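You operate a simulated robot arm through the tools that you are given. There is no shell and no other tool. Be economical: measure what you need, move in short steps, check, and stop when the job is done.

You are at the controls of a simulated two-armed robot. One attempt, no reset.

JOB
Pick up the orange nut driver with one hand, pass it to the other hand and put it on the bed of the bag sealer.

The check looks at the end state, three seconds after you hand in, the way a careful person would. Anything else that was tipped, shoved, dropped, spilled or broken makes it a failure.

ROBOT AND FRAMES
Two 7-joint arms with two-finger parallel grippers on one trunk, on a base that drives. Base frame: it is fixed to the floor where the robot stands at the start and does not move with it; the origin is under the middle of the robot, x ahead of it, y to its left, z up. Lengths are in m, angles in degrees, forces in N, time in s.
The left shoulder is at the start at [0.07, 0.163, 1.145], the right one opposite. With the tool pointing down near the work surface each hand reaches from about 0.4 to 0.88 m from the robot's upright axis, wherever it stands, measured 20 degrees to its own side. Places, roughly: bed of the bag sealer [3.6, 2.7, 0.9]. Payload 3.43 kg a hand.
The tool frame of a hand sits at the grasp point between the pads (the TCP): z along the fingers, y along the line on which they close. The tips reach 0.034 m beyond it. The gripper opens to 0.128 m. The fingers are 0.024 m wide and 0.012 m thick; the gripper's body (0.048 by 0.13 m) begins 0.096 m behind the TCP.
Orientation is told as [roll, pitch, yaw] about the base's x, y, z axes, in that order, counted from this pose: with the fingers straight down and closing along the base's y, the tool's x points along the base's -x, its y along +y and its z along -z.

CONTROLS
- The arms move only by the tool apply_moves. It takes "left_plan", "right_plan" or both (then of equal length, played together; a hand with none holds still); each is a list of rows, each an object of numbers (a shift or turn left out is 0, a gripper value left out holds the last): "x", "y", "z": the shift along the tool's x, y, z in units of 30 mm (1.0 is 30 mm); "wx", "wy", "wz": the turn, a rotation vector about the tool's x, y, z in units of 8 degrees (1.0 is 8 degrees). In form: [{"x": .., "y": .., "z": .., "wx": .., "wy": .., "wz": ..}, ...]. A call has 1 to 12 rows; each row shifts and turns the commanded pose from where the row before left it, along the tool's axes as they then stand. "left_jaw" and "right_jaw" are, for a hand that has rows, the finger opening in m, from 0 to 0.128, set as the call begins (left out, the last holds). A call with a number of a shift or a turn outside -1 to 1 is refused whole. A row lasts 0.2 s, in which the tool goes at most 0.05 m and 8.6 degrees; a call with a longer step from one row to the next is refused whole, and so is a gripper value outside its range. Where a pose cannot be reached the arm comes as near as it can. A force on the tool above 40 N (or 10 N above the force at the start of the call, whichever is more), or a blocked arm, ends the call early, and 0.2 s more pass. The fingers move at their own pace (about 0.153 m/s each) and stop on an object; they squeeze with about 45 N. The grip force told is the motor's: it shows also when the fingers shut on nothing. Time passes only in rows, and 0.2 s behind the last, so rows that do not move let the fingers close. It gives the time, the measured TCP pose, the force on the tool (base axes), the opening and the grip force at its end, in the units of the frame above (readings bear some noise), with the torque about the TCP (base axes, N m) and any sound that the robot's microphone picked up.
- Cameras (640 x 400 px; columns grow to the right, rows downward): "scene" is now at [0.1356, 0.0207, 1.3728]; the picture's right is [0.24, -0.97, 0.00], its down [-0.56, -0.14, -0.82] and it looks along [0.79, 0.20, -0.58] (base axes); focal length 265 px, centre (320, 200). "left" rides on the left gripper at [0.076, 0.011, -0.16] in its tool frame; the picture's right is [-0.15, 0.99, 0.00], its down [-0.88, -0.13, -0.46] and it looks along [-0.45, -0.07, 0.89] (tool axes); focal length 234 px, centre (320, 200). "right" rides on the right gripper at [0.076, -0.011, -0.16] in its tool frame; the picture's right is [0.15, 0.99, 0.00], its down [-0.88, 0.13, -0.46] and it looks along [-0.45, 0.07, 0.89] (tool axes); focal length 234 px, centre (320, 200). There is no depth. A picture from a camera that has moved, and an enlarged one, comes with that camera's place and axes in the base frame and with its lens.
- get_image(camera): a new picture of that camera. The clock stands still meanwhile.
- raise_lower(by): slides the trunk up (or, below 0, down) by that many m; the arms and the scene camera ride with it, the base frame stays. It gives what a move gives, with no picture.
- steer(legs): drives the robot by 1 to 6 legs, each [ahead, left, turn to the left] in m, m and degrees, along the robot's own axes; the way and the turn of a leg run together, so that a leg with both is an arc; at most 1.5 m and 180 degrees a leg. The arms and the cameras ride along, it lands a little off, and it stops where it bumps. It gives what a move gives.
- head_to(pan, tilt): turns the head with the scene camera to pan (to the left, within 86 degrees either way) and tilt (down, from -29 to 69), counted from straight ahead of the robot. It gives what a move gives.
- close_up(camera, box): a new picture of the part [left, top, right, bottom] of that camera's present view, enlarged. The clock stands still meanwhile.
- finish_job(): hands the job in; it is judged then, once.

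Work in short steps. Places have to be worked out from the pictures, the camera data and where the tool is seen: move nearer, look again, correct. Check each grasp and each placing, and mend what went wrong. You have 120 turns and 88 pictures in all, those below and enlarged ones among them. Open the grippers and draw the arms clear of the work before you hand the job in, unless the task says otherwise; then end with one line.

The tools are called after "Call:" as a command line: name --argument value ..., lists and objects as JSON in quotes. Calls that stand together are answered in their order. apply_moves: Moves the arms, as the interface text tells. Its arguments: {"type":"object","properties":{"left_plan":{"type":"array","items":{"type":"object","properties":{"x":{"type":"number"},"y":{"type":"number"},"z":{"type":"number"},"wx":{"type":"number"},"wy":{"type":"number"},"wz":{"type":"number"}}}},"left_jaw":{"type":"number"},"right_plan":{"type":"array","items":{"type":"object","properties":{"x":{"type":"number"},"y":{"type":"number"},"z":{"type":"number"},"wx":{"type":"number"},"wy":{"type":"number"},"wz":{"type":"number"}}}},"right_jaw":{"type":"number"}},"required":[]} The other tools are called the same way: raise_lower (by) slides the trunk up or down; steer (legs) drives the base; head_to (pan, tilt) turns the head that bears the scene camera; get_image (camera) takes a picture; close_up (camera, box) takes an enlarged picture of a part of a camera's view; finish_job () hands the job in.

At the start:

```text
time: 0.0
left_ee_pos: [0.5342, 0.3006, 1.0973]
left_orientation: [0.0, 0.0, 0.1]
left_wrist_force: [0.6, -0.9, -0.4]
left_moment: [-0.02, 0.0, 0.02]
left_grip_width: 0.128
left_grasp_force: 0.1
right_ee_pos: [0.5012, -0.1451, 1.1514]
right_orientation: [0.1, 0.0, 0.0]
right_wrist_force: [0.5, 0.2, 0.0]
right_moment: [-0.04, -0.02, -0.02]
right_grip_width: 0.128
right_grasp_force: 0.0
trunk travel left (down, up): [-0.625, 0.315]
robot x, y, heading: [-0.0006, 0.0008, -0.1]
head pan, tilt: [14.1, 35.2]
```

scene: 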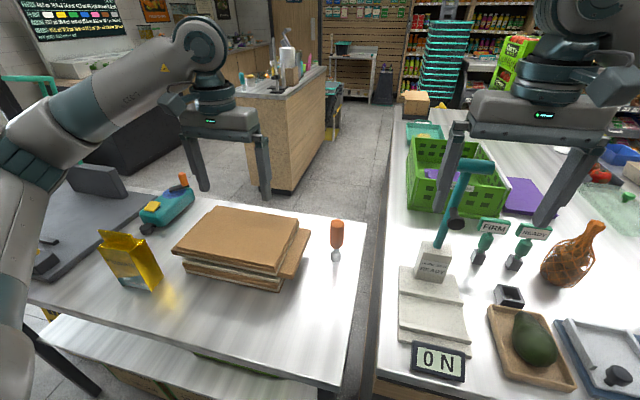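
right: 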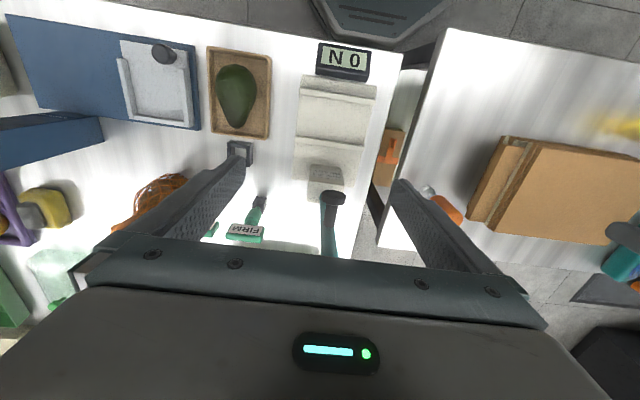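
left: 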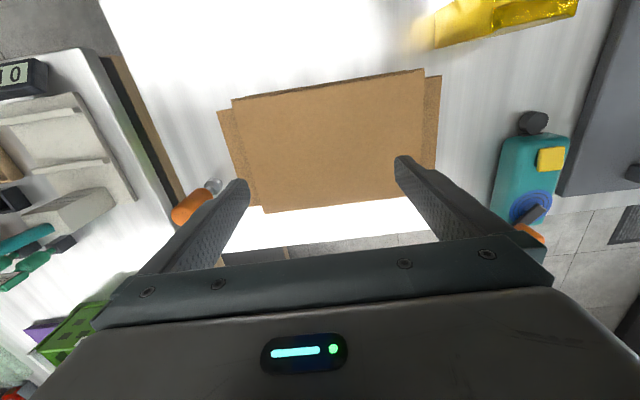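

The orange nut driver seems to be near [0.66, 0.10], on the right edge of the left table. I'll look closer to see whether it lies flat or stands.

Call:
close_up --camera "scene" --box '[260, 180, 420, 280]'

Call:
close_up --camera "left" --box '[120, 140, 280, 240]'

Call:
close_up --camera "right" --box '[360, 150, 520, 250]'

```text
4.00 times, centred on (340, 230) of scene
camera zoom: at [0.1356, 0.0207, 1.3728], right [0.24, -0.97, 0.0], down [-0.56, -0.14, -0.82], along [0.79, 0.2, -0.58], focal length 1061 px, centre (240, 80)
```

zoom: 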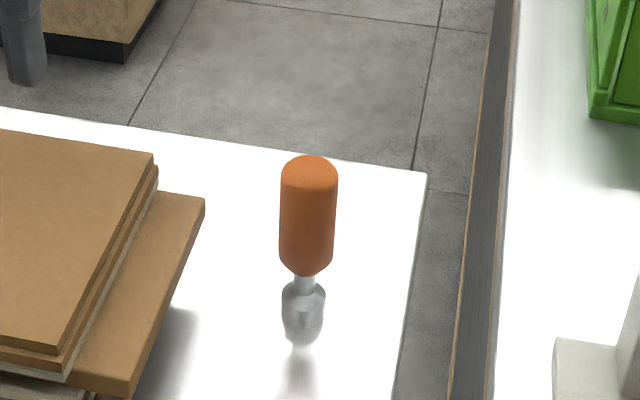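

```text
4.00 times, centred on (200, 190) of left
camera zoom: at [0.4587, 0.3127, 1.257], right [0.15, 0.99, 0.0], down [0.88, -0.13, 0.46], along [0.45, -0.07, -0.89], focal length 937 px, centre (800, 240)
```

zoom: 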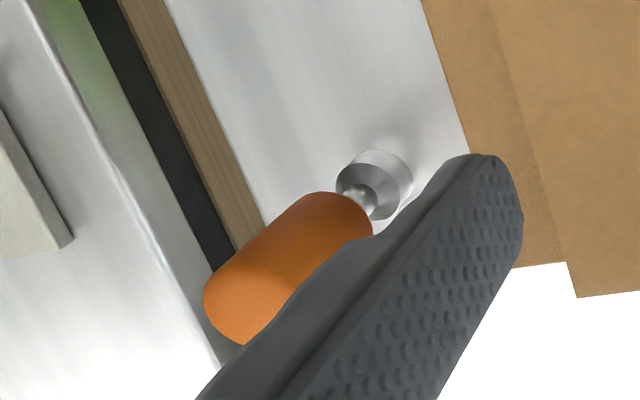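

```text
4.00 times, centred on (440, 200) of right
camera zoom: at [0.4252, -0.1577, 1.3106], right [-0.15, 0.99, 0.0], down [0.88, 0.13, 0.46], along [0.45, 0.07, -0.89], focal length 937 px, centre (-160, 200)
```

zoom: 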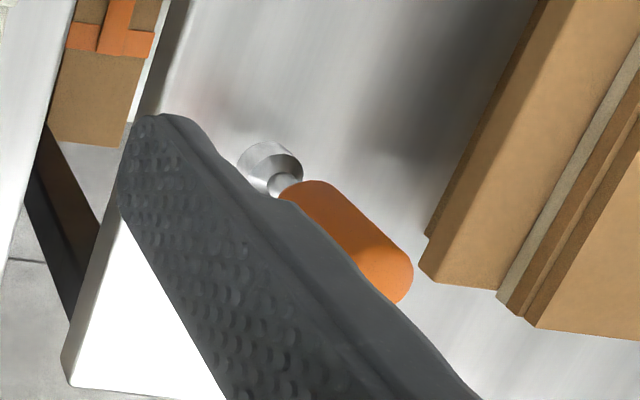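

The driver stands upright on its socket near [0.59, 0.095], with its top at about z=0.99 and the handle at 0.90–0.99. Before planning the handover I'll look toward the bag sealer and the way to it.

Call:
head_to --pan 37 --tilt 10

Call:
get_image --camera "scene"

Call:
close_up --camera "scene" --box '[240, 110, 400, 210]'

```text
time: 0.9
left_ee_pos: [0.5339, 0.3001, 1.0979]
left_orientation: [0.0, 0.0, 0.2]
left_wrist_force: [-0.5, -0.7, -0.1]
left_moment: [0.01, 0.03, 0.0]
left_grip_width: 0.1278
left_grasp_force: 0.0
right_ee_pos: [0.5, -0.1449, 1.151]
right_orientation: [0.0, 0.1, 0.1]
right_wrist_force: [0.7, -0.3, 0.3]
right_moment: [0.01, 0.0, -0.03]
right_grip_width: 0.128
right_grasp_force: 0.0
trunk travel left (down, up): [-0.625, 0.315]
robot x, y, heading: [-0.0021, -0.0007, -0.1]
head pan, tilt: [37.0, 10.0]
```

```text
81 pictures are left
camera scene: at [0.1246, 0.0552, 1.4131], right [0.6, -0.8, 0.0], down [-0.14, -0.1, -0.98], along [0.79, 0.59, -0.17], focal length 265 px, centre (320, 200)
```

scene: 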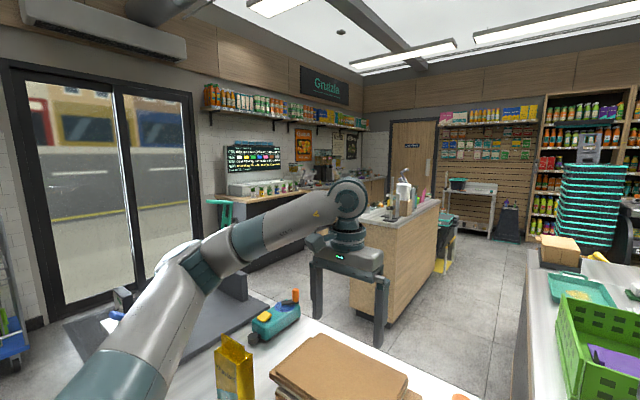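

```text
4.00 times, centred on (320, 160) of scene
camera zoom: at [0.1246, 0.0552, 1.4131], right [0.6, -0.8, 0.0], down [-0.14, -0.1, -0.98], along [0.79, 0.59, -0.17], focal length 1061 px, centre (320, 360)
```

zoom: 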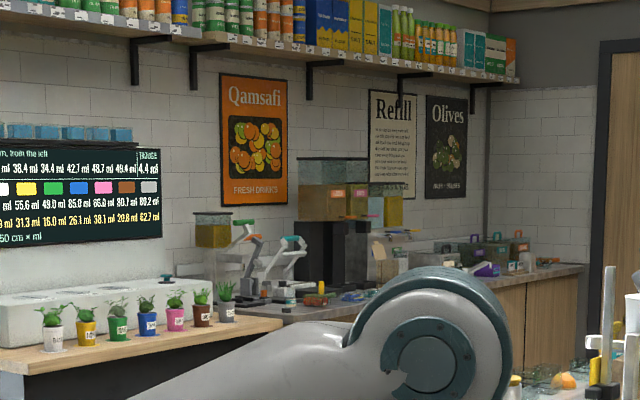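

The sealer lies across the room, and I'll plan the route after the grasp. I move the left hand above the driver at a safe height and the right hand aside, then look.

Call:
apply_moves --left_plan '[{"x": -0.276, "y": -0.976}, {"x": -0.276, "y": -0.976}, {"x": -0.276, "y": -0.976}, {"x": -0.276, "y": -0.976}, {"x": -0.276, "y": -0.976}, {"x": -0.276, "y": -0.976}, {"x": -0.276, "y": -0.976}]' --right_plan '[{"y": -0.5}, {"y": -0.5}, {"y": -0.5}, {"y": -0.5}, {"y": -0.5}, {"y": -0.5}, {"y": -0.5}]'

Call:
head_to --pan 10 --tilt 40

Call:
get_image --camera "scene"

Call:
get_image --camera "left"

```text
time: 2.5
left_ee_pos: [0.5985, 0.1087, 1.0928]
left_orientation: [-0.5, 0.3, 0.4]
left_wrist_force: [-0.1, -0.2, 0.3]
left_moment: [0.01, 0.01, 0.02]
left_grip_width: 0.1279
left_grasp_force: 0.1
right_ee_pos: [0.5065, -0.2349, 1.1495]
right_orientation: [-0.5, 0.3, 0.5]
right_wrist_force: [0.6, -0.3, 0.3]
right_moment: [0.01, 0.0, -0.01]
right_grip_width: 0.1277
right_grasp_force: 0.1
trunk travel left (down, up): [-0.625, 0.315]
robot x, y, heading: [-0.0011, 0.0029, 0.5]
head pan, tilt: [37.0, 10.0]
```

```text
time: 3.4
left_ee_pos: [0.596, 0.1065, 1.0934]
left_orientation: [-0.7, 0.1, 0.2]
left_wrist_force: [-0.3, 0.2, 0.1]
left_moment: [0.0, 0.02, 0.02]
left_grip_width: 0.1279
left_grasp_force: 0.1
right_ee_pos: [0.505, -0.2359, 1.1508]
right_orientation: [-0.6, 0.3, 0.3]
right_wrist_force: [0.2, 0.5, 0.3]
right_moment: [0.01, 0.0, 0.02]
right_grip_width: 0.1281
right_grasp_force: 0.0
trunk travel left (down, up): [-0.625, 0.315]
robot x, y, heading: [-0.0015, 0.0029, -0.0]
head pan, tilt: [10.0, 40.0]
```

```text
79 pictures are left
camera scene: at [0.1385, 0.0272, 1.3649], right [0.18, -0.98, 0.01], down [-0.64, -0.12, -0.76], along [0.75, 0.13, -0.65], focal length 265 px, centre (320, 200)
```

scene: 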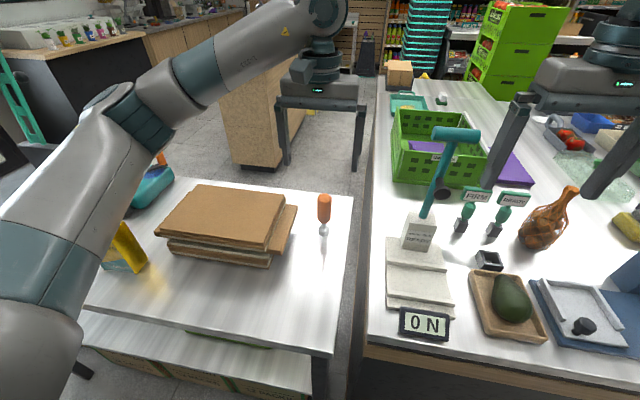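

```text
78 pictures are left
camera left: at [0.5212, 0.1204, 1.253], right [0.14, 0.99, -0.01], down [0.88, -0.12, 0.45], along [0.45, -0.07, -0.89], focal length 234 px, centre (320, 200)
```

left: 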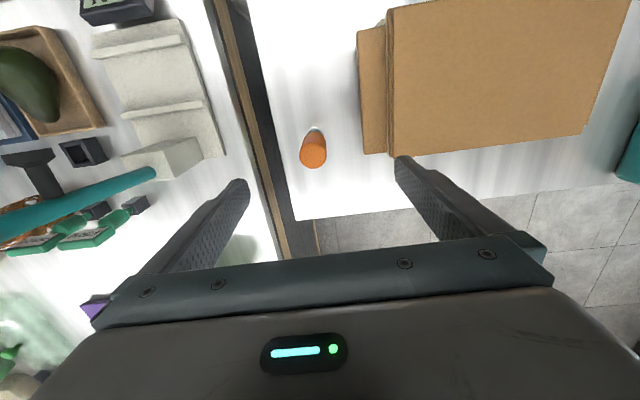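

The driver's axis works out to about [0.593, 0.101] and its top to z≈0.99. I narrow the jaw to 0.07 and descend so the TCP is near z≈0.98, over the top half of the handle only.

Call:
apply_moves --left_plan '[{"x": 0.1, "y": -0.18}, {}, {"z": 0.76}, {"z": 0.76}, {"z": 0.76}, {"z": 0.76}, {"z": 0.7}, {}]' --left_jaw 0.07

Call:
get_image --camera "left"

Call:
close_up --camera "scene" --box '[240, 130, 400, 250]'

```text
time: 5.2
left_ee_pos: [0.5909, 0.101, 0.9816]
left_orientation: [-0.6, 0.0, 0.2]
left_wrist_force: [-0.1, 0.1, 0.7]
left_moment: [-0.02, -0.03, 0.01]
left_grip_width: 0.07
left_grasp_force: 0.0
right_ee_pos: [0.5033, -0.2361, 1.1519]
right_orientation: [-0.6, 0.2, 0.2]
right_wrist_force: [1.5, -0.2, -0.4]
right_moment: [0.01, 0.0, -0.03]
right_grip_width: 0.1281
right_grasp_force: 0.1
trunk travel left (down, up): [-0.625, 0.315]
robot x, y, heading: [-0.0003, -0.0017, -0.1]
head pan, tilt: [10.0, 40.0]
```

```text
77 pictures are left
camera left: at [0.5162, 0.1141, 1.1411], right [0.14, 0.99, -0.01], down [0.88, -0.12, 0.45], along [0.45, -0.07, -0.89], focal length 234 px, centre (320, 200)
```

left: 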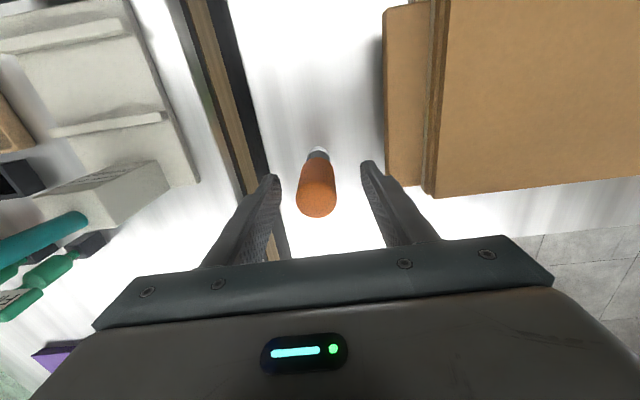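

```text
3.33 times, centred on (320, 190) of scene
camera zoom: at [0.1371, 0.0272, 1.365], right [0.17, -0.98, 0.01], down [-0.64, -0.12, -0.76], along [0.75, 0.13, -0.65], focal length 884 px, centre (320, 233)
```

zoom: 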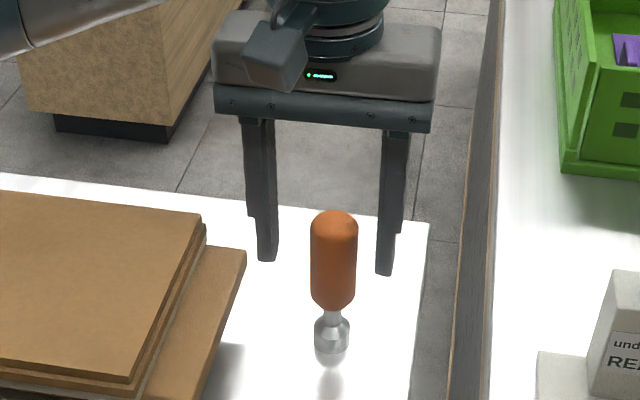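

The driver is centred between the fingers, so I close on it.

Call:
apply_moves --left_plan '[{}, {}, {}]' --left_jaw 0.0

Call:
close_up --camera "scene" --box '[240, 130, 400, 250]'

```text
time: 6.0
left_ee_pos: [0.5905, 0.0994, 0.9822]
left_orientation: [-0.6, 0.2, 0.1]
left_wrist_force: [0.1, -0.9, -0.6]
left_moment: [0.01, -0.01, -0.02]
left_grip_width: 0.0318
left_grasp_force: 45.0
right_ee_pos: [0.5027, -0.2381, 1.1523]
right_orientation: [-0.6, 0.3, 0.2]
right_wrist_force: [-0.2, -0.3, 0.2]
right_moment: [-0.01, 0.02, -0.01]
right_grip_width: 0.1282
right_grasp_force: 0.0
trunk travel left (down, up): [-0.625, 0.315]
robot x, y, heading: [-0.002, -0.001, 0.0]
head pan, tilt: [10.0, 40.0]
```

```text
3.33 times, centred on (320, 190) of scene
camera zoom: at [0.1366, 0.0271, 1.365], right [0.17, -0.98, 0.01], down [-0.63, -0.12, -0.76], along [0.75, 0.13, -0.65], focal length 884 px, centre (320, 233)
```

zoom: 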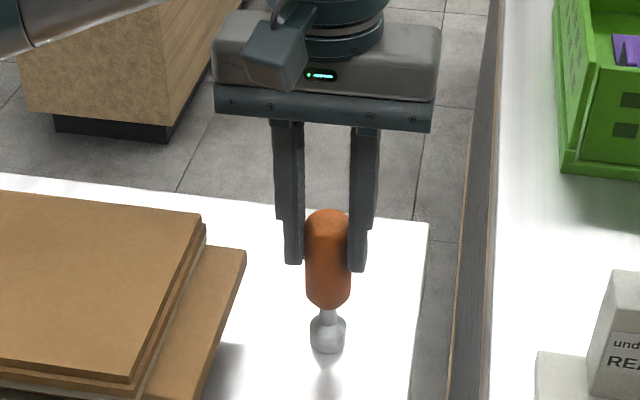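

The grip holds at 32 mm and 45 N. I lift straight up 0.2 m and check.

Call:
apply_moves --left_plan '[{"z": -0.9}, {"z": -0.9}, {"z": -0.9}, {"z": -0.9}, {"z": -0.9}, {"z": -0.9}, {"z": -0.9}, {"z": -0.9}]'

Call:
get_image --camera "scene"

```text
time: 7.8
left_ee_pos: [0.5918, 0.1025, 1.2004]
left_orientation: [-0.5, 0.1, 0.1]
left_wrist_force: [0.7, 0.3, -0.9]
left_moment: [-0.02, 0.01, 0.04]
left_grip_width: 0.0319
left_grasp_force: 45.3
right_ee_pos: [0.5019, -0.2383, 1.1529]
right_orientation: [-0.6, 0.1, 0.3]
right_wrist_force: [-0.5, 0.5, 0.0]
right_moment: [-0.01, 0.0, -0.01]
right_grip_width: 0.1279
right_grasp_force: 0.0
trunk travel left (down, up): [-0.625, 0.315]
robot x, y, heading: [-0.0037, -0.0019, -0.2]
head pan, tilt: [10.0, 40.0]
```

```text
74 pictures are left
camera scene: at [0.1356, 0.0271, 1.3651], right [0.17, -0.98, 0.01], down [-0.63, -0.12, -0.76], along [0.75, 0.13, -0.65], focal length 265 px, centre (320, 200)
```

scene: 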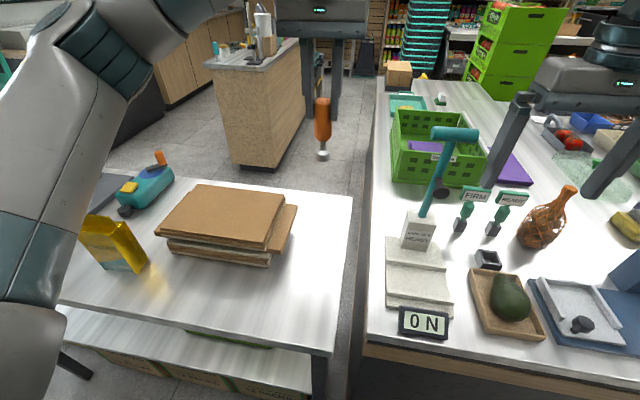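

Driver lifted and secure. Next I turn the left hand so its fingers and the driver point to the robot's right (−90° about base x), pulling back slightly.

Call:
apply_moves --left_plan '[{"x": 0.14, "wx": 0.9375}, {"x": 0.14, "wx": 0.9375}, {"x": 0.14, "wx": 0.9375}, {"x": 0.14, "wx": 0.9375}, {"x": 0.14, "wx": 0.9375}, {"x": 0.14, "wx": 0.9375}, {"x": 0.14, "wx": 0.9375}, {"x": 0.14, "wx": 0.9375}, {"x": 0.14, "wx": 0.9375}, {"x": 0.14, "wx": 0.9375}, {"x": 0.14, "wx": 0.9375}, {"x": 0.14, "wx": 0.9375}]'

Call:
head_to --pan 5 --tilt 20

Call:
get_image --camera "scene"

```text
time: 10.6
left_ee_pos: [0.5265, 0.1041, 1.23]
left_orientation: [-89.9, -3.4, 1.1]
left_wrist_force: [0.5, -0.1, -1.4]
left_moment: [0.03, 0.02, -0.03]
left_grip_width: 0.0319
left_grasp_force: 44.4
right_ee_pos: [0.4903, -0.2374, 1.1605]
right_orientation: [-0.3, -0.8, 0.9]
right_wrist_force: [0.8, 2.1, 1.3]
right_moment: [-0.22, -0.03, -0.05]
right_grip_width: 0.128
right_grasp_force: 0.0
trunk travel left (down, up): [-0.625, 0.315]
robot x, y, heading: [0.0015, 0.0013, 0.6]
head pan, tilt: [10.0, 40.0]
stopped in row 12 (left hand): the arm was blocked; the commanded pose is now the measured one
```

```text
time: 11.5
left_ee_pos: [0.525, 0.1037, 1.2296]
left_orientation: [-89.9, -3.5, 1.1]
left_wrist_force: [-0.7, 0.2, -1.7]
left_moment: [0.06, 0.01, 0.02]
left_grip_width: 0.0318
left_grasp_force: 45.1
right_ee_pos: [0.4893, -0.2374, 1.16]
right_orientation: [-0.4, -0.7, 0.8]
right_wrist_force: [0.5, 0.0, -0.1]
right_moment: [0.04, 0.02, -0.01]
right_grip_width: 0.1279
right_grasp_force: 0.0
trunk travel left (down, up): [-0.625, 0.315]
robot x, y, heading: [0.0035, 0.001, 0.1]
head pan, tilt: [5.0, 20.0]
```

```text
73 pictures are left
camera scene: at [0.1273, 0.0145, 1.3998], right [0.09, -1.0, 0.01], down [-0.33, -0.04, -0.94], along [0.94, 0.09, -0.33], focal length 265 px, centre (320, 200)
```

scene: 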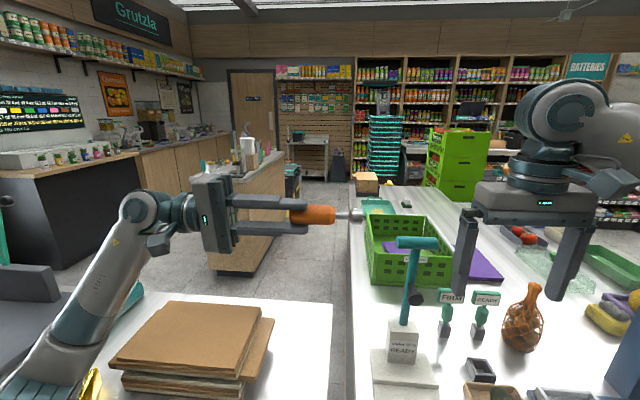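

The driver is held sideways, but the arm was reported blocked in the last row. I check whether the elbow touched the yellow bag or the teal tool on the table.

Call:
head_to --pan 35 --tilt 48

Call:
get_image --camera "scene"

```text
time: 12.4
left_ee_pos: [0.5251, 0.1034, 1.2309]
left_orientation: [-90.0, -3.5, 1.0]
left_wrist_force: [0.5, -0.8, -0.5]
left_moment: [0.04, 0.03, 0.02]
left_grip_width: 0.0319
left_grasp_force: 45.1
right_ee_pos: [0.4893, -0.238, 1.1599]
right_orientation: [-0.5, -0.7, 0.8]
right_wrist_force: [-0.2, 0.5, -0.4]
right_moment: [0.0, 0.0, -0.01]
right_grip_width: 0.1278
right_grasp_force: 0.1
trunk travel left (down, up): [-0.625, 0.315]
robot x, y, heading: [0.0013, -0.0011, 0.2]
head pan, tilt: [35.0, 48.0]
```

```text
72 pictures are left
camera scene: at [0.1, 0.0511, 1.3565], right [0.58, -0.82, 0.01], down [-0.6, -0.43, -0.68], along [0.56, 0.38, -0.74], focal length 265 px, centre (320, 200)
```

scene: 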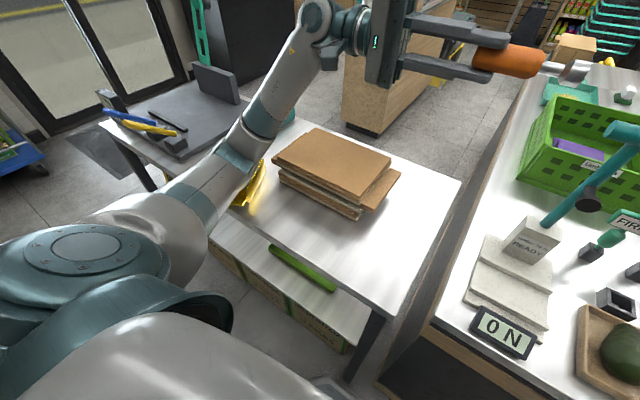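

The forearm passes close over the yellow bag, so I raise the trunk straight up to make space and re-examine it.

Call:
raise_lower --by 0.2

Call:
get_image --camera "scene"

```text
time: 14.6
left_ee_pos: [0.5428, 0.0969, 1.4137]
left_orientation: [-89.7, -1.8, 0.8]
left_wrist_force: [-0.6, 0.2, -0.7]
left_moment: [0.06, 0.01, 0.01]
left_grip_width: 0.0319
left_grasp_force: 45.1
right_ee_pos: [0.5045, -0.2443, 1.3492]
right_orientation: [0.0, 0.1, 0.6]
right_wrist_force: [-0.3, 0.2, 1.1]
right_moment: [0.03, -0.03, 0.0]
right_grip_width: 0.128
right_grasp_force: 0.1
trunk travel left (down, up): [-0.825, 0.115]
robot x, y, heading: [0.0025, 0.0007, 0.1]
head pan, tilt: [35.0, 48.0]
```

```text
71 pictures are left
camera scene: at [0.1183, 0.0456, 1.554], right [0.58, -0.82, 0.0], down [-0.61, -0.43, -0.67], along [0.55, 0.39, -0.74], focal length 265 px, centre (320, 200)
```

scene: 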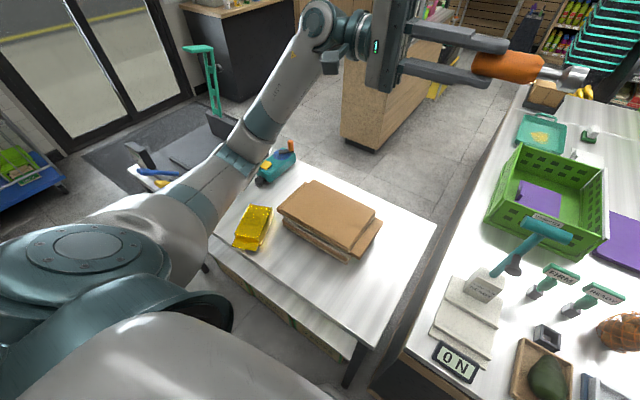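

The tilt of the robot recovered when raised, so the elbow had pressed on something. Zoom in on the bag to see whether it tipped.

Call:
close_up --camera "scene" --box '[200, 130, 320, 260]'

```text
3.08 times, centred on (260, 195) of scene
camera zoom: at [0.1183, 0.0456, 1.554], right [0.58, -0.82, 0.0], down [-0.61, -0.43, -0.67], along [0.55, 0.39, -0.74], focal length 816 px, centre (505, 215)
```

zoom: 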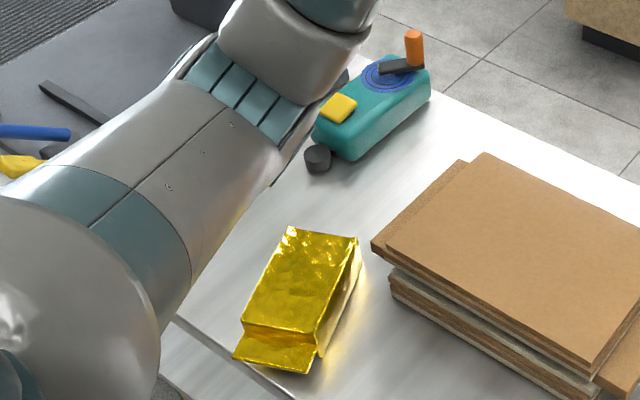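

The yellow bag was standing at about [0.42, 0.51] and now lies toward the robot, so the elbow tipped it. I'll hand the driver to the right hand now, then use the left hand to stand the bag up again. First the right hand rises and yaws +90° so it closes along x.

Call:
apply_moves --right_plan '[{"z": -0.5, "wz": -0.9375}, {"z": -0.5, "wz": -0.9375}, {"z": -0.5, "wz": -0.9375}, {"z": -0.5, "wz": -0.9375}, {"z": -0.5, "wz": -0.9375}, {"z": -0.5, "wz": -0.9375}, {"z": -0.5, "wz": -0.9375}, {"z": -0.5, "wz": -0.9375}, {"z": -0.5, "wz": -0.9375}, {"z": -0.5, "wz": -0.9375}, {"z": -0.5, "wz": -0.9375}, {"z": -0.5, "wz": -0.9375}]'

Call:
head_to --pan 0 --tilt 15

Call:
get_image --camera "scene"

```text
time: 17.2
left_ee_pos: [0.5433, 0.0987, 1.4152]
left_orientation: [-89.9, -1.8, 0.8]
left_wrist_force: [0.2, 0.0, -0.8]
left_moment: [0.02, -0.02, 0.04]
left_grip_width: 0.0319
left_grasp_force: 44.6
right_ee_pos: [0.3849, -0.1473, 1.455]
right_orientation: [0.1, 0.1, 90.5]
right_wrist_force: [0.4, 0.0, -0.5]
right_moment: [-0.03, 0.0, 0.03]
right_grip_width: 0.1279
right_grasp_force: 0.0
right hand out of reach, approached as far as the arm can: row 8, 9, 10, 11, 12
trunk travel left (down, up): [-0.825, 0.115]
robot x, y, heading: [0.0018, -0.0026, 0.2]
head pan, tilt: [35.0, 48.0]
```

```text
time: 18.2
left_ee_pos: [0.543, 0.0971, 1.4148]
left_orientation: [-89.9, -1.9, 0.9]
left_wrist_force: [-0.1, -0.7, -1.6]
left_moment: [0.07, -0.02, 0.04]
left_grip_width: 0.0319
left_grasp_force: 44.9
right_ee_pos: [0.3869, -0.15, 1.4553]
right_orientation: [0.1, 0.0, 90.4]
right_wrist_force: [-0.4, -0.6, 0.2]
right_moment: [0.01, -0.03, 0.02]
right_grip_width: 0.1279
right_grasp_force: 0.1
trunk travel left (down, up): [-0.825, 0.115]
robot x, y, heading: [0.0091, -0.0009, 0.4]
head pan, tilt: [0.0, 15.0]
```

```text
69 pictures are left
camera scene: at [0.1475, 0.0004, 1.605], right [0.0, -1.0, 0.0], down [-0.26, 0.0, -0.97], along [0.97, 0.0, -0.26], focal length 265 px, centre (320, 200)
```

scene: 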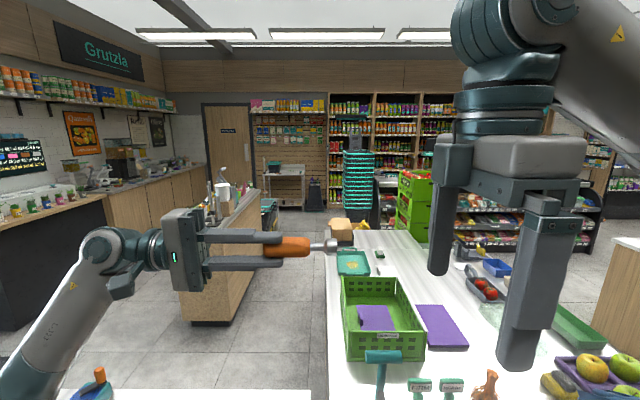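

The high tool-down pose is out of reach for the right arm, so I'll hand over lower and farther from the tables. First I look left and right to see what room there is to drive back.

Call:
head_to --pan 86 --tilt 35

Call:
get_image --camera "scene"

Call:
head_to --pan -86 --tilt 35

Call:
get_image --camera "scene"

```text
time: 19.8
left_ee_pos: [0.5434, 0.0975, 1.4145]
left_orientation: [-89.9, -1.8, 0.8]
left_wrist_force: [-1.0, -0.2, -0.5]
left_moment: [0.03, 0.0, 0.02]
left_grip_width: 0.0316
left_grasp_force: 45.0
right_ee_pos: [0.3858, -0.1496, 1.4567]
right_orientation: [0.1, 0.0, 90.3]
right_wrist_force: [0.9, -0.5, -1.2]
right_moment: [0.04, -0.02, 0.01]
right_grip_width: 0.128
right_grasp_force: 0.1
trunk travel left (down, up): [-0.825, 0.115]
robot x, y, heading: [0.0007, 0.0013, 0.3]
head pan, tilt: [85.9, 35.0]
```

```text
68 pictures are left
camera scene: at [0.0601, 0.0878, 1.5731], right [1.0, -0.07, 0.0], down [-0.04, -0.57, -0.82], along [0.06, 0.82, -0.57], focal length 265 px, centre (320, 200)
```

scene: 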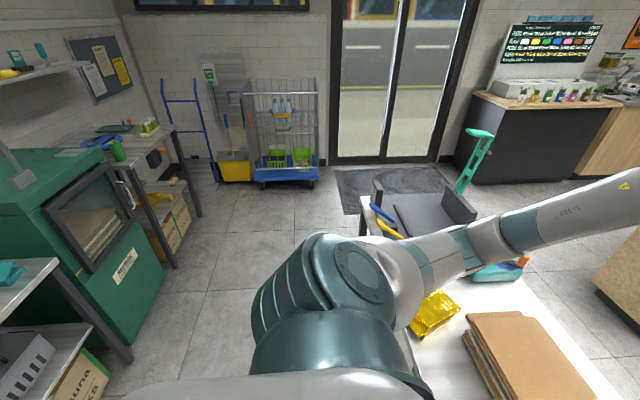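

```text
time: 22.4
left_ee_pos: [0.543, 0.0973, 1.4138]
left_orientation: [-89.7, -1.8, 0.8]
left_wrist_force: [-0.3, 0.4, -1.2]
left_moment: [0.03, 0.02, 0.02]
left_grip_width: 0.032
left_grasp_force: 45.1
right_ee_pos: [0.3875, -0.1494, 1.4555]
right_orientation: [0.0, 0.0, 90.3]
right_wrist_force: [0.5, 0.9, 1.3]
right_moment: [-0.03, 0.02, 0.01]
right_grip_width: 0.1279
right_grasp_force: 0.0
trunk travel left (down, up): [-0.825, 0.115]
robot x, y, heading: [0.002, 0.0007, 0.2]
head pan, tilt: [-85.9, 35.0]
```

```text
67 pictures are left
camera scene: at [0.0606, -0.0878, 1.5731], right [-1.0, -0.07, 0.0], down [-0.04, 0.57, -0.82], along [0.06, -0.82, -0.57], focal length 265 px, centre (320, 200)
```

scene: 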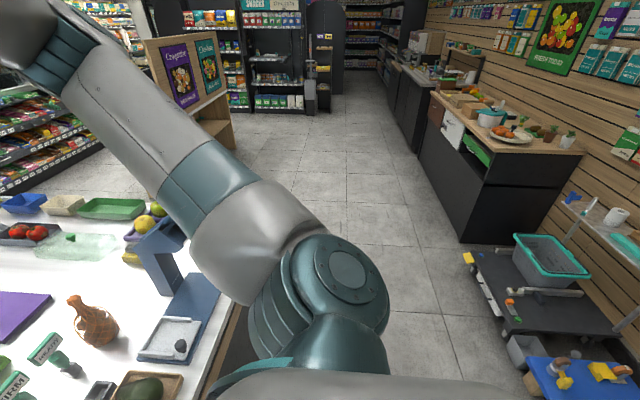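

There's roughly 0.5 m of free floor behind me. With the arms raised, I back off 0.28 m.

Call:
steer --legs '[[-0.28, 0, 0]]'

Call:
head_to --pan 20 --tilt 35

Call:
get_image --camera "scene"

```text
time: 24.4
left_ee_pos: [0.2628, 0.0956, 1.4138]
left_orientation: [-89.9, -1.7, 0.8]
left_wrist_force: [-1.0, -0.4, -0.8]
left_moment: [0.07, 0.02, -0.04]
left_grip_width: 0.0322
left_grasp_force: 44.9
right_ee_pos: [0.1078, -0.1509, 1.4555]
right_orientation: [0.1, 0.1, 90.3]
right_wrist_force: [0.8, -0.3, 0.2]
right_moment: [-0.01, -0.01, 0.0]
right_grip_width: 0.128
right_grasp_force: 0.1
trunk travel left (down, up): [-0.825, 0.115]
robot x, y, heading: [-0.2787, 0.0016, 0.1]
head pan, tilt: [-85.9, 35.0]
```

```text
time: 26.2
left_ee_pos: [0.2613, 0.0962, 1.4136]
left_orientation: [-89.9, -1.8, 0.8]
left_wrist_force: [-0.7, -0.2, -1.1]
left_moment: [0.07, 0.01, 0.01]
left_grip_width: 0.0319
left_grasp_force: 44.7
right_ee_pos: [0.1045, -0.1511, 1.4557]
right_orientation: [0.1, -0.1, 90.4]
right_wrist_force: [0.0, 0.4, 0.4]
right_moment: [0.02, 0.01, -0.01]
right_grip_width: 0.1282
right_grasp_force: 0.2
trunk travel left (down, up): [-0.825, 0.115]
robot x, y, heading: [-0.2774, -0.0039, 0.3]
head pan, tilt: [20.0, 35.0]
```

```text
66 pictures are left
camera scene: at [-0.1451, 0.0294, 1.5731], right [0.34, -0.94, 0.0], down [-0.54, -0.2, -0.82], along [0.77, 0.28, -0.57], focal length 265 px, centre (320, 200)
```

scene: 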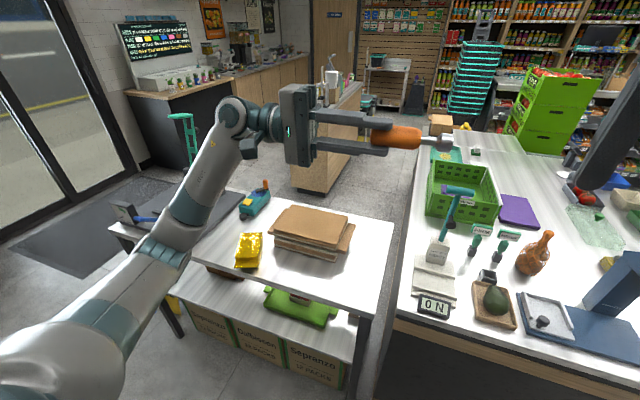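

Clear of the tables now. I lower the left hand about 0.16 m so both arms can meet comfortably.

Call:
apply_moves --left_plan '[{"y": 0.9}, {"y": 0.9}, {"y": 0.9}, {"y": 0.9}, {"y": 0.9}, {"y": 0.9}]'

Call:
get_image --camera "scene"

```text
time: 27.6
left_ee_pos: [0.2655, 0.0945, 1.2519]
left_orientation: [-89.8, -1.8, 0.8]
left_wrist_force: [-0.3, -0.8, -1.4]
left_moment: [0.06, 0.01, -0.01]
left_grip_width: 0.0317
left_grasp_force: 45.7
right_ee_pos: [0.1049, -0.1504, 1.455]
right_orientation: [0.0, 0.0, 90.4]
right_wrist_force: [0.6, -0.3, 0.3]
right_moment: [0.0, 0.01, 0.0]
right_grip_width: 0.1283
right_grasp_force: 0.0
trunk travel left (down, up): [-0.825, 0.115]
robot x, y, heading: [-0.2787, -0.004, -0.1]
head pan, tilt: [20.0, 35.0]
```

```text
65 pictures are left
camera scene: at [-0.145, 0.0296, 1.5731], right [0.35, -0.94, 0.0], down [-0.54, -0.2, -0.82], along [0.77, 0.28, -0.57], focal length 265 px, centre (320, 200)
```

scene: 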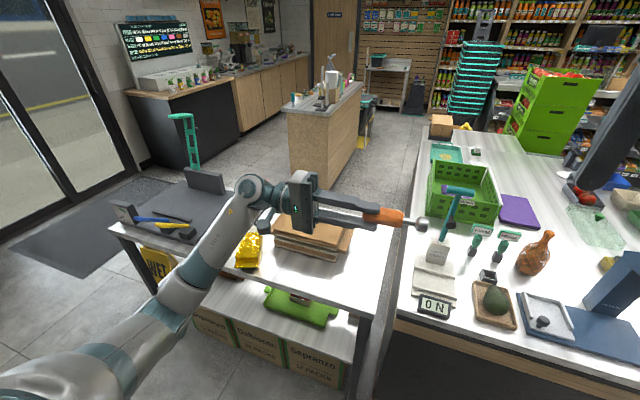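

I move the right hand down 0.09 m first, to find where its commanded pose sits after the out-of-reach rows.

Call:
apply_moves --right_plan '[{"z": 1}, {"z": 1}, {"z": 1}]'

```text
time: 28.4
left_ee_pos: [0.2676, 0.0947, 1.2517]
left_orientation: [-89.8, -1.7, 0.8]
left_wrist_force: [-0.7, 0.2, -0.1]
left_moment: [0.05, 0.02, -0.01]
left_grip_width: 0.0317
left_grasp_force: 44.7
right_ee_pos: [0.1031, -0.1524, 1.3661]
right_orientation: [0.2, -0.1, 90.5]
right_wrist_force: [-0.3, 0.6, 0.8]
right_moment: [0.02, -0.02, -0.03]
right_grip_width: 0.1279
right_grasp_force: 0.0
trunk travel left (down, up): [-0.825, 0.115]
robot x, y, heading: [-0.276, -0.0006, 0.3]
head pan, tilt: [20.0, 35.0]
```

Pose is synced. I move the right hand over the driver's exposed handle (target [0.267, 0.04]) while staying 0.11 m above.

Call:
apply_moves --right_plan '[{"x": -0.8, "y": -0.683}, {"x": -0.8, "y": -0.683}, {"x": -0.8, "y": -0.683}, {"x": -0.8, "y": -0.683}, {"x": -0.8, "y": -0.683}, {"x": -0.8, "y": -0.683}, {"x": -0.8, "y": -0.683}, {"x": -0.8, "y": -0.683}, {}]'

Call:
get_image --camera "right"

Call:
get_image --camera "scene"

```text
time: 30.4
left_ee_pos: [0.2657, 0.094, 1.2519]
left_orientation: [-89.8, -1.8, 0.8]
left_wrist_force: [1.0, 0.0, -0.7]
left_moment: [0.03, 0.01, -0.01]
left_grip_width: 0.0319
left_grasp_force: 45.0
right_ee_pos: [0.2035, 0.0486, 1.3511]
right_orientation: [0.1, -0.1, 90.1]
right_wrist_force: [-0.4, -0.5, 0.8]
right_moment: [0.04, -0.02, 0.01]
right_grip_width: 0.1281
right_grasp_force: 0.1
right hand out of reach, approached as far as the arm can: row 4, 5, 6, 7, 8
trunk travel left (down, up): [-0.825, 0.115]
robot x, y, heading: [-0.2768, -0.0013, 0.3]
head pan, tilt: [20.0, 35.0]
```

```text
64 pictures are left
camera right: at [0.2155, -0.0282, 1.5101], right [-0.99, -0.15, 0.0], down [-0.13, 0.88, 0.46], along [-0.07, 0.45, -0.89], focal length 234 px, centre (320, 200)
```

right: 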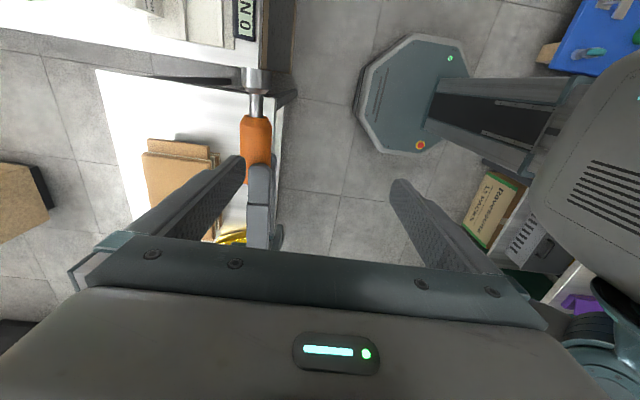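

```text
63 pictures are left
camera scene: at [-0.1453, 0.0286, 1.5731], right [0.35, -0.94, 0.0], down [-0.54, -0.2, -0.82], along [0.77, 0.28, -0.57], focal length 265 px, centre (320, 200)
```

scene: 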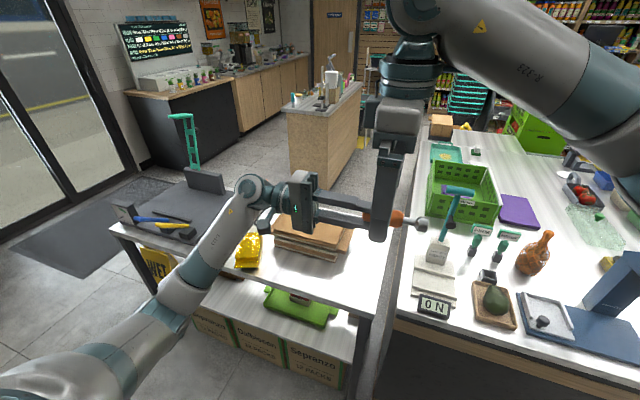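

The right arm can't reach farther at that height, so I bring the left hand down 0.11 m and then back 0.06 m, under the right hand.

Call:
apply_moves --left_plan '[{"y": 0.9}, {"y": 0.9}, {"y": 0.9}, {"y": 0.9}, {"x": 0.7}, {"x": 0.7}, {"x": 0.67}, {}]'

Call:
get_image --camera "right"

```text
time: 32.2
left_ee_pos: [0.207, 0.0967, 1.143]
left_orientation: [-89.8, -1.7, 0.9]
left_wrist_force: [0.8, -0.4, -1.5]
left_moment: [0.05, -0.03, -0.01]
left_grip_width: 0.0318
left_grasp_force: 45.1
right_ee_pos: [0.2047, 0.0494, 1.3509]
right_orientation: [0.2, -0.1, 90.0]
right_wrist_force: [0.1, 0.7, 0.1]
right_moment: [-0.02, -0.02, 0.01]
right_grip_width: 0.1281
right_grasp_force: 0.0
trunk travel left (down, up): [-0.825, 0.115]
robot x, y, heading: [-0.2783, 0.0015, 0.1]
head pan, tilt: [20.0, 35.0]
```

```text
62 pictures are left
camera right: at [0.2156, -0.0276, 1.5102], right [-0.99, -0.15, 0.0], down [-0.13, 0.88, 0.46], along [-0.07, 0.45, -0.89], focal length 234 px, centre (320, 200)
```

right: 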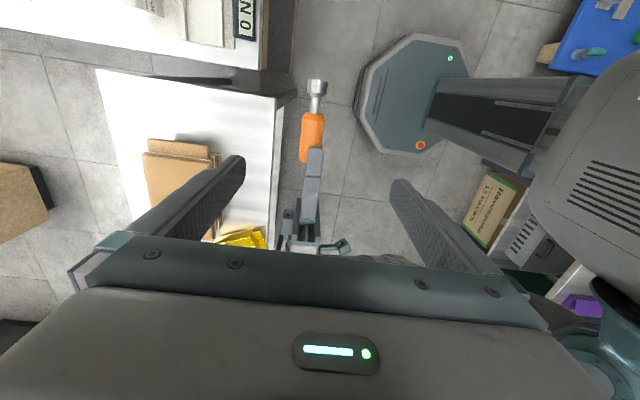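

The exposed handle spans y≈0.02–0.062 at x≈0.215, z≈1.143. I align the right hand to it and descend partway.

Call:
apply_moves --right_plan '[{"x": 0.23, "y": -0.3}, {"z": 0.9}, {"z": 0.9}, {"z": 0.9}, {"z": 0.9}, {"z": 0.9}, {}]'

Call:
get_image --camera "right"

```text
time: 33.8
left_ee_pos: [0.2062, 0.096, 1.1437]
left_orientation: [-89.8, -1.8, 0.8]
left_wrist_force: [-0.7, 0.1, -1.2]
left_moment: [0.05, 0.01, -0.02]
left_grip_width: 0.0319
left_grasp_force: 45.1
right_ee_pos: [0.2029, 0.0415, 1.2133]
right_orientation: [0.1, 0.0, 90.4]
right_wrist_force: [0.3, -0.3, -0.5]
right_moment: [-0.03, -0.04, -0.02]
right_grip_width: 0.1279
right_grasp_force: 0.0
right hand out of reach, approached as far as the arm can: row 1
trunk travel left (down, up): [-0.825, 0.115]
robot x, y, heading: [-0.2772, -0.0004, 0.3]
head pan, tilt: [20.0, 35.0]
```

```text
61 pictures are left
camera right: at [0.2144, -0.0342, 1.3729], right [-0.99, -0.15, 0.0], down [-0.14, 0.88, 0.46], along [-0.07, 0.45, -0.89], focal length 234 px, centre (320, 200)
```

right: 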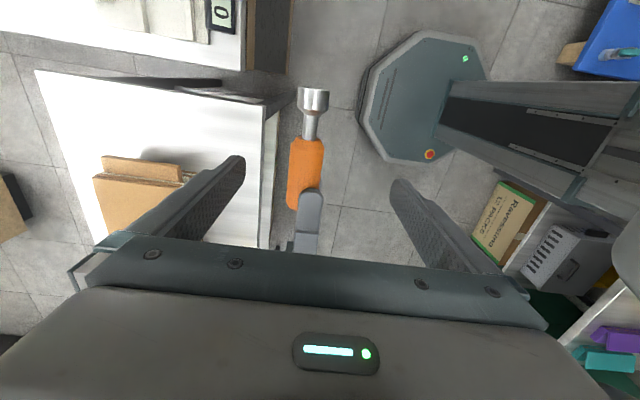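

The driver axis is at x≈0.217, so I shift by +0.014 in x and −0.0035 in y, then descend 0.068 m to straddle the handle.

Call:
apply_moves --right_plan '[{"x": 0.12, "y": -0.47}, {}, {"z": 0.75}, {"z": 0.75}, {"z": 0.75}, {}]'

Call:
get_image --camera "right"

Call:
close_up --camera "scene" --box '[240, 150, 480, 300]'

```text
time: 35.2
left_ee_pos: [0.2072, 0.0973, 1.1434]
left_orientation: [-89.8, -1.6, 0.8]
left_wrist_force: [0.3, -0.6, -0.7]
left_moment: [0.01, 0.0, 0.0]
left_grip_width: 0.0318
left_grasp_force: 45.6
right_ee_pos: [0.2068, 0.0337, 1.1558]
right_orientation: [0.3, 0.1, 90.0]
right_wrist_force: [-1.0, -0.2, 0.1]
right_moment: [0.02, 0.02, 0.0]
right_grip_width: 0.128
right_grasp_force: 0.1
right hand out of reach, approached as far as the arm can: row 1, 4, 5
trunk travel left (down, up): [-0.825, 0.115]
robot x, y, heading: [-0.2797, -0.0044, 0.4]
head pan, tilt: [20.0, 35.0]
```

```text
60 pictures are left
camera right: at [0.2193, -0.043, 1.3148], right [-0.99, -0.15, 0.0], down [-0.13, 0.88, 0.46], along [-0.07, 0.45, -0.89], focal length 234 px, centre (320, 200)
```

right: 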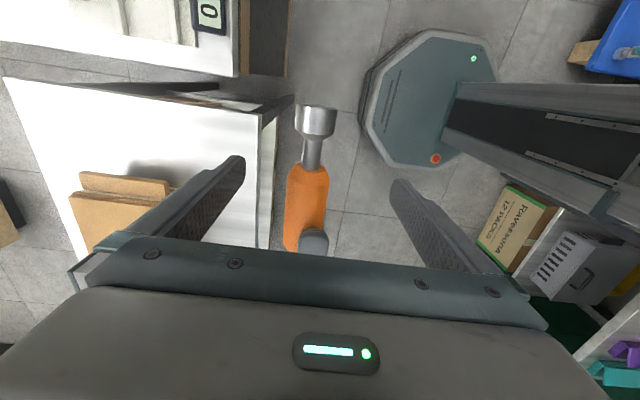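

```text
2.67 times, centred on (360, 225) of scene
camera zoom: at [-0.1448, 0.0294, 1.573], right [0.35, -0.94, 0.0], down [-0.54, -0.2, -0.82], along [0.77, 0.28, -0.57], focal length 707 px, centre (213, 133)
```

zoom: 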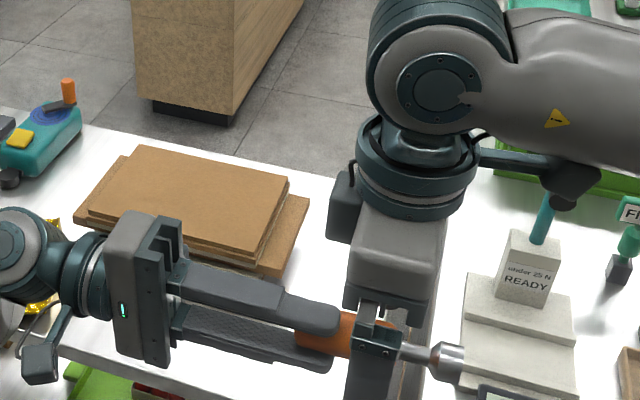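

The driver sits +0.011 m in x from the right TCP and the right arm is at its reach limit, so I bring the left hand back 0.011 m and up 6 mm instead.

Call:
apply_moves --left_plan '[{"x": 0.37, "y": -0.2}, {}]'

Call:
close_up --camera "right" --box '[220, 100, 420, 260]'

```text
time: 35.8
left_ee_pos: [0.1966, 0.0958, 1.1496]
left_orientation: [-89.9, -1.8, 0.8]
left_wrist_force: [-0.3, -0.5, -0.9]
left_moment: [0.05, 0.0, 0.02]
left_grip_width: 0.0319
left_grasp_force: 45.0
right_ee_pos: [0.2074, 0.0329, 1.1562]
right_orientation: [0.2, 0.1, 90.0]
right_wrist_force: [-0.1, -0.8, -0.6]
right_moment: [0.02, 0.04, 0.01]
right_grip_width: 0.128
right_grasp_force: 0.0
trunk travel left (down, up): [-0.825, 0.115]
robot x, y, heading: [-0.2804, -0.0028, 0.2]
head pan, tilt: [20.0, 35.0]
```

```text
2.50 times, centred on (320, 180) of right
camera zoom: at [0.2193, -0.0427, 1.315], right [-0.99, -0.15, 0.0], down [-0.13, 0.88, 0.46], along [-0.07, 0.45, -0.89], focal length 585 px, centre (320, 250)
```

zoom: 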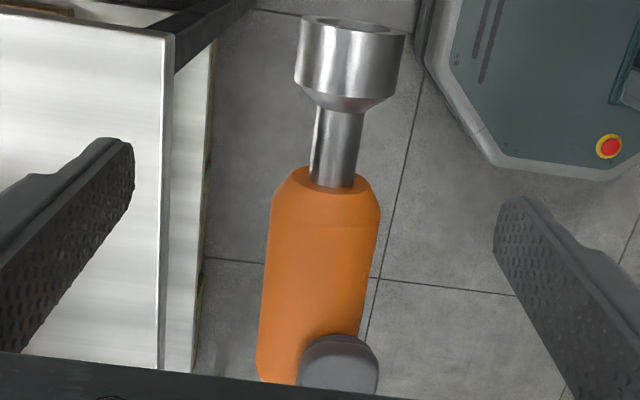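

The handle is now centred between the right fingers. I close the right hand.

Call:
apply_moves --right_plan '[{}, {}, {}, {}]' --right_jaw 0.0

Call:
close_up --camera "right" --box '[220, 100, 420, 260]'

```text
time: 36.8
left_ee_pos: [0.1959, 0.0965, 1.1495]
left_orientation: [-89.7, -1.8, 0.8]
left_wrist_force: [8.5, 0.9, -2.3]
left_moment: [0.04, 0.12, -0.21]
left_grip_width: 0.0321
left_grasp_force: 45.0
right_ee_pos: [0.2066, 0.0339, 1.1557]
right_orientation: [0.2, 0.0, 90.2]
right_wrist_force: [-9.5, -2.0, 0.9]
right_moment: [0.06, -0.09, 0.78]
right_grip_width: 0.032
right_grasp_force: 45.2
trunk travel left (down, up): [-0.825, 0.115]
robot x, y, heading: [-0.2781, -0.0008, 0.2]
head pan, tilt: [20.0, 35.0]
```

```text
2.50 times, centred on (320, 180) of right
camera zoom: at [0.2186, -0.0425, 1.315], right [-0.99, -0.15, 0.0], down [-0.13, 0.88, 0.46], along [-0.07, 0.45, -0.89], focal length 585 px, centre (320, 250)
```

zoom: 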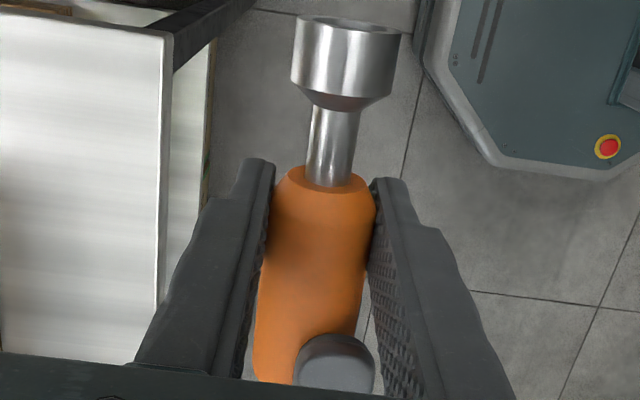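

The right hand grips the handle firmly at 32 mm and 45 N. I open the left hand slightly and draw it back along +y.

Call:
apply_moves --left_plan '[{}, {}, {"z": -0.7}, {"z": -0.9}, {"z": -0.9}, {"z": -0.9}, {"z": -0.9}, {"z": -0.9}]' --left_jaw 0.08

Call:
get_image --camera "right"

Call:
get_image --camera "scene"

```text
time: 38.6
left_ee_pos: [0.1942, 0.2535, 1.1472]
left_orientation: [-89.8, -1.9, 0.8]
left_wrist_force: [0.4, 0.0, -0.6]
left_moment: [-0.02, -0.01, 0.01]
left_grip_width: 0.0799
left_grasp_force: 0.1
right_ee_pos: [0.2062, 0.0353, 1.1568]
right_orientation: [0.3, 0.1, 90.0]
right_wrist_force: [-0.1, -1.2, 0.8]
right_moment: [-0.06, 0.01, -0.01]
right_grip_width: 0.0316
right_grasp_force: 45.2
trunk travel left (down, up): [-0.825, 0.115]
robot x, y, heading: [-0.2787, -0.0003, 0.1]
head pan, tilt: [20.0, 35.0]
```

```text
56 pictures are left
camera right: at [0.2188, -0.042, 1.3152], right [-0.99, -0.15, 0.0], down [-0.13, 0.88, 0.46], along [-0.07, 0.45, -0.89], focal length 234 px, centre (320, 200)
```

right: 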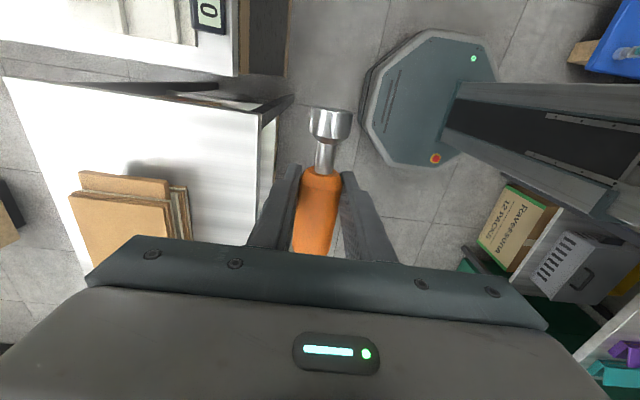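

```text
55 pictures are left
camera scene: at [-0.1452, 0.0303, 1.5731], right [0.35, -0.94, 0.0], down [-0.54, -0.2, -0.82], along [0.77, 0.28, -0.57], focal length 265 px, centre (320, 200)
```

scene: 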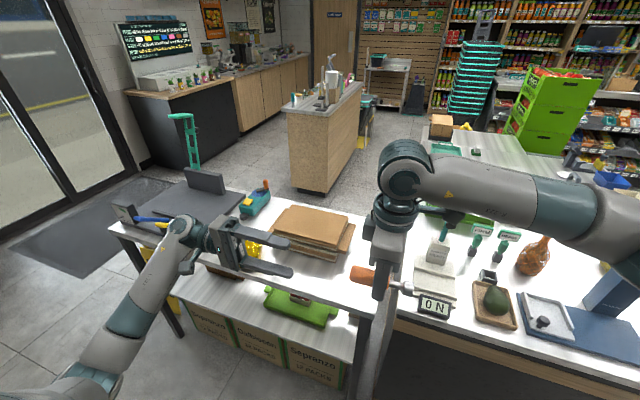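

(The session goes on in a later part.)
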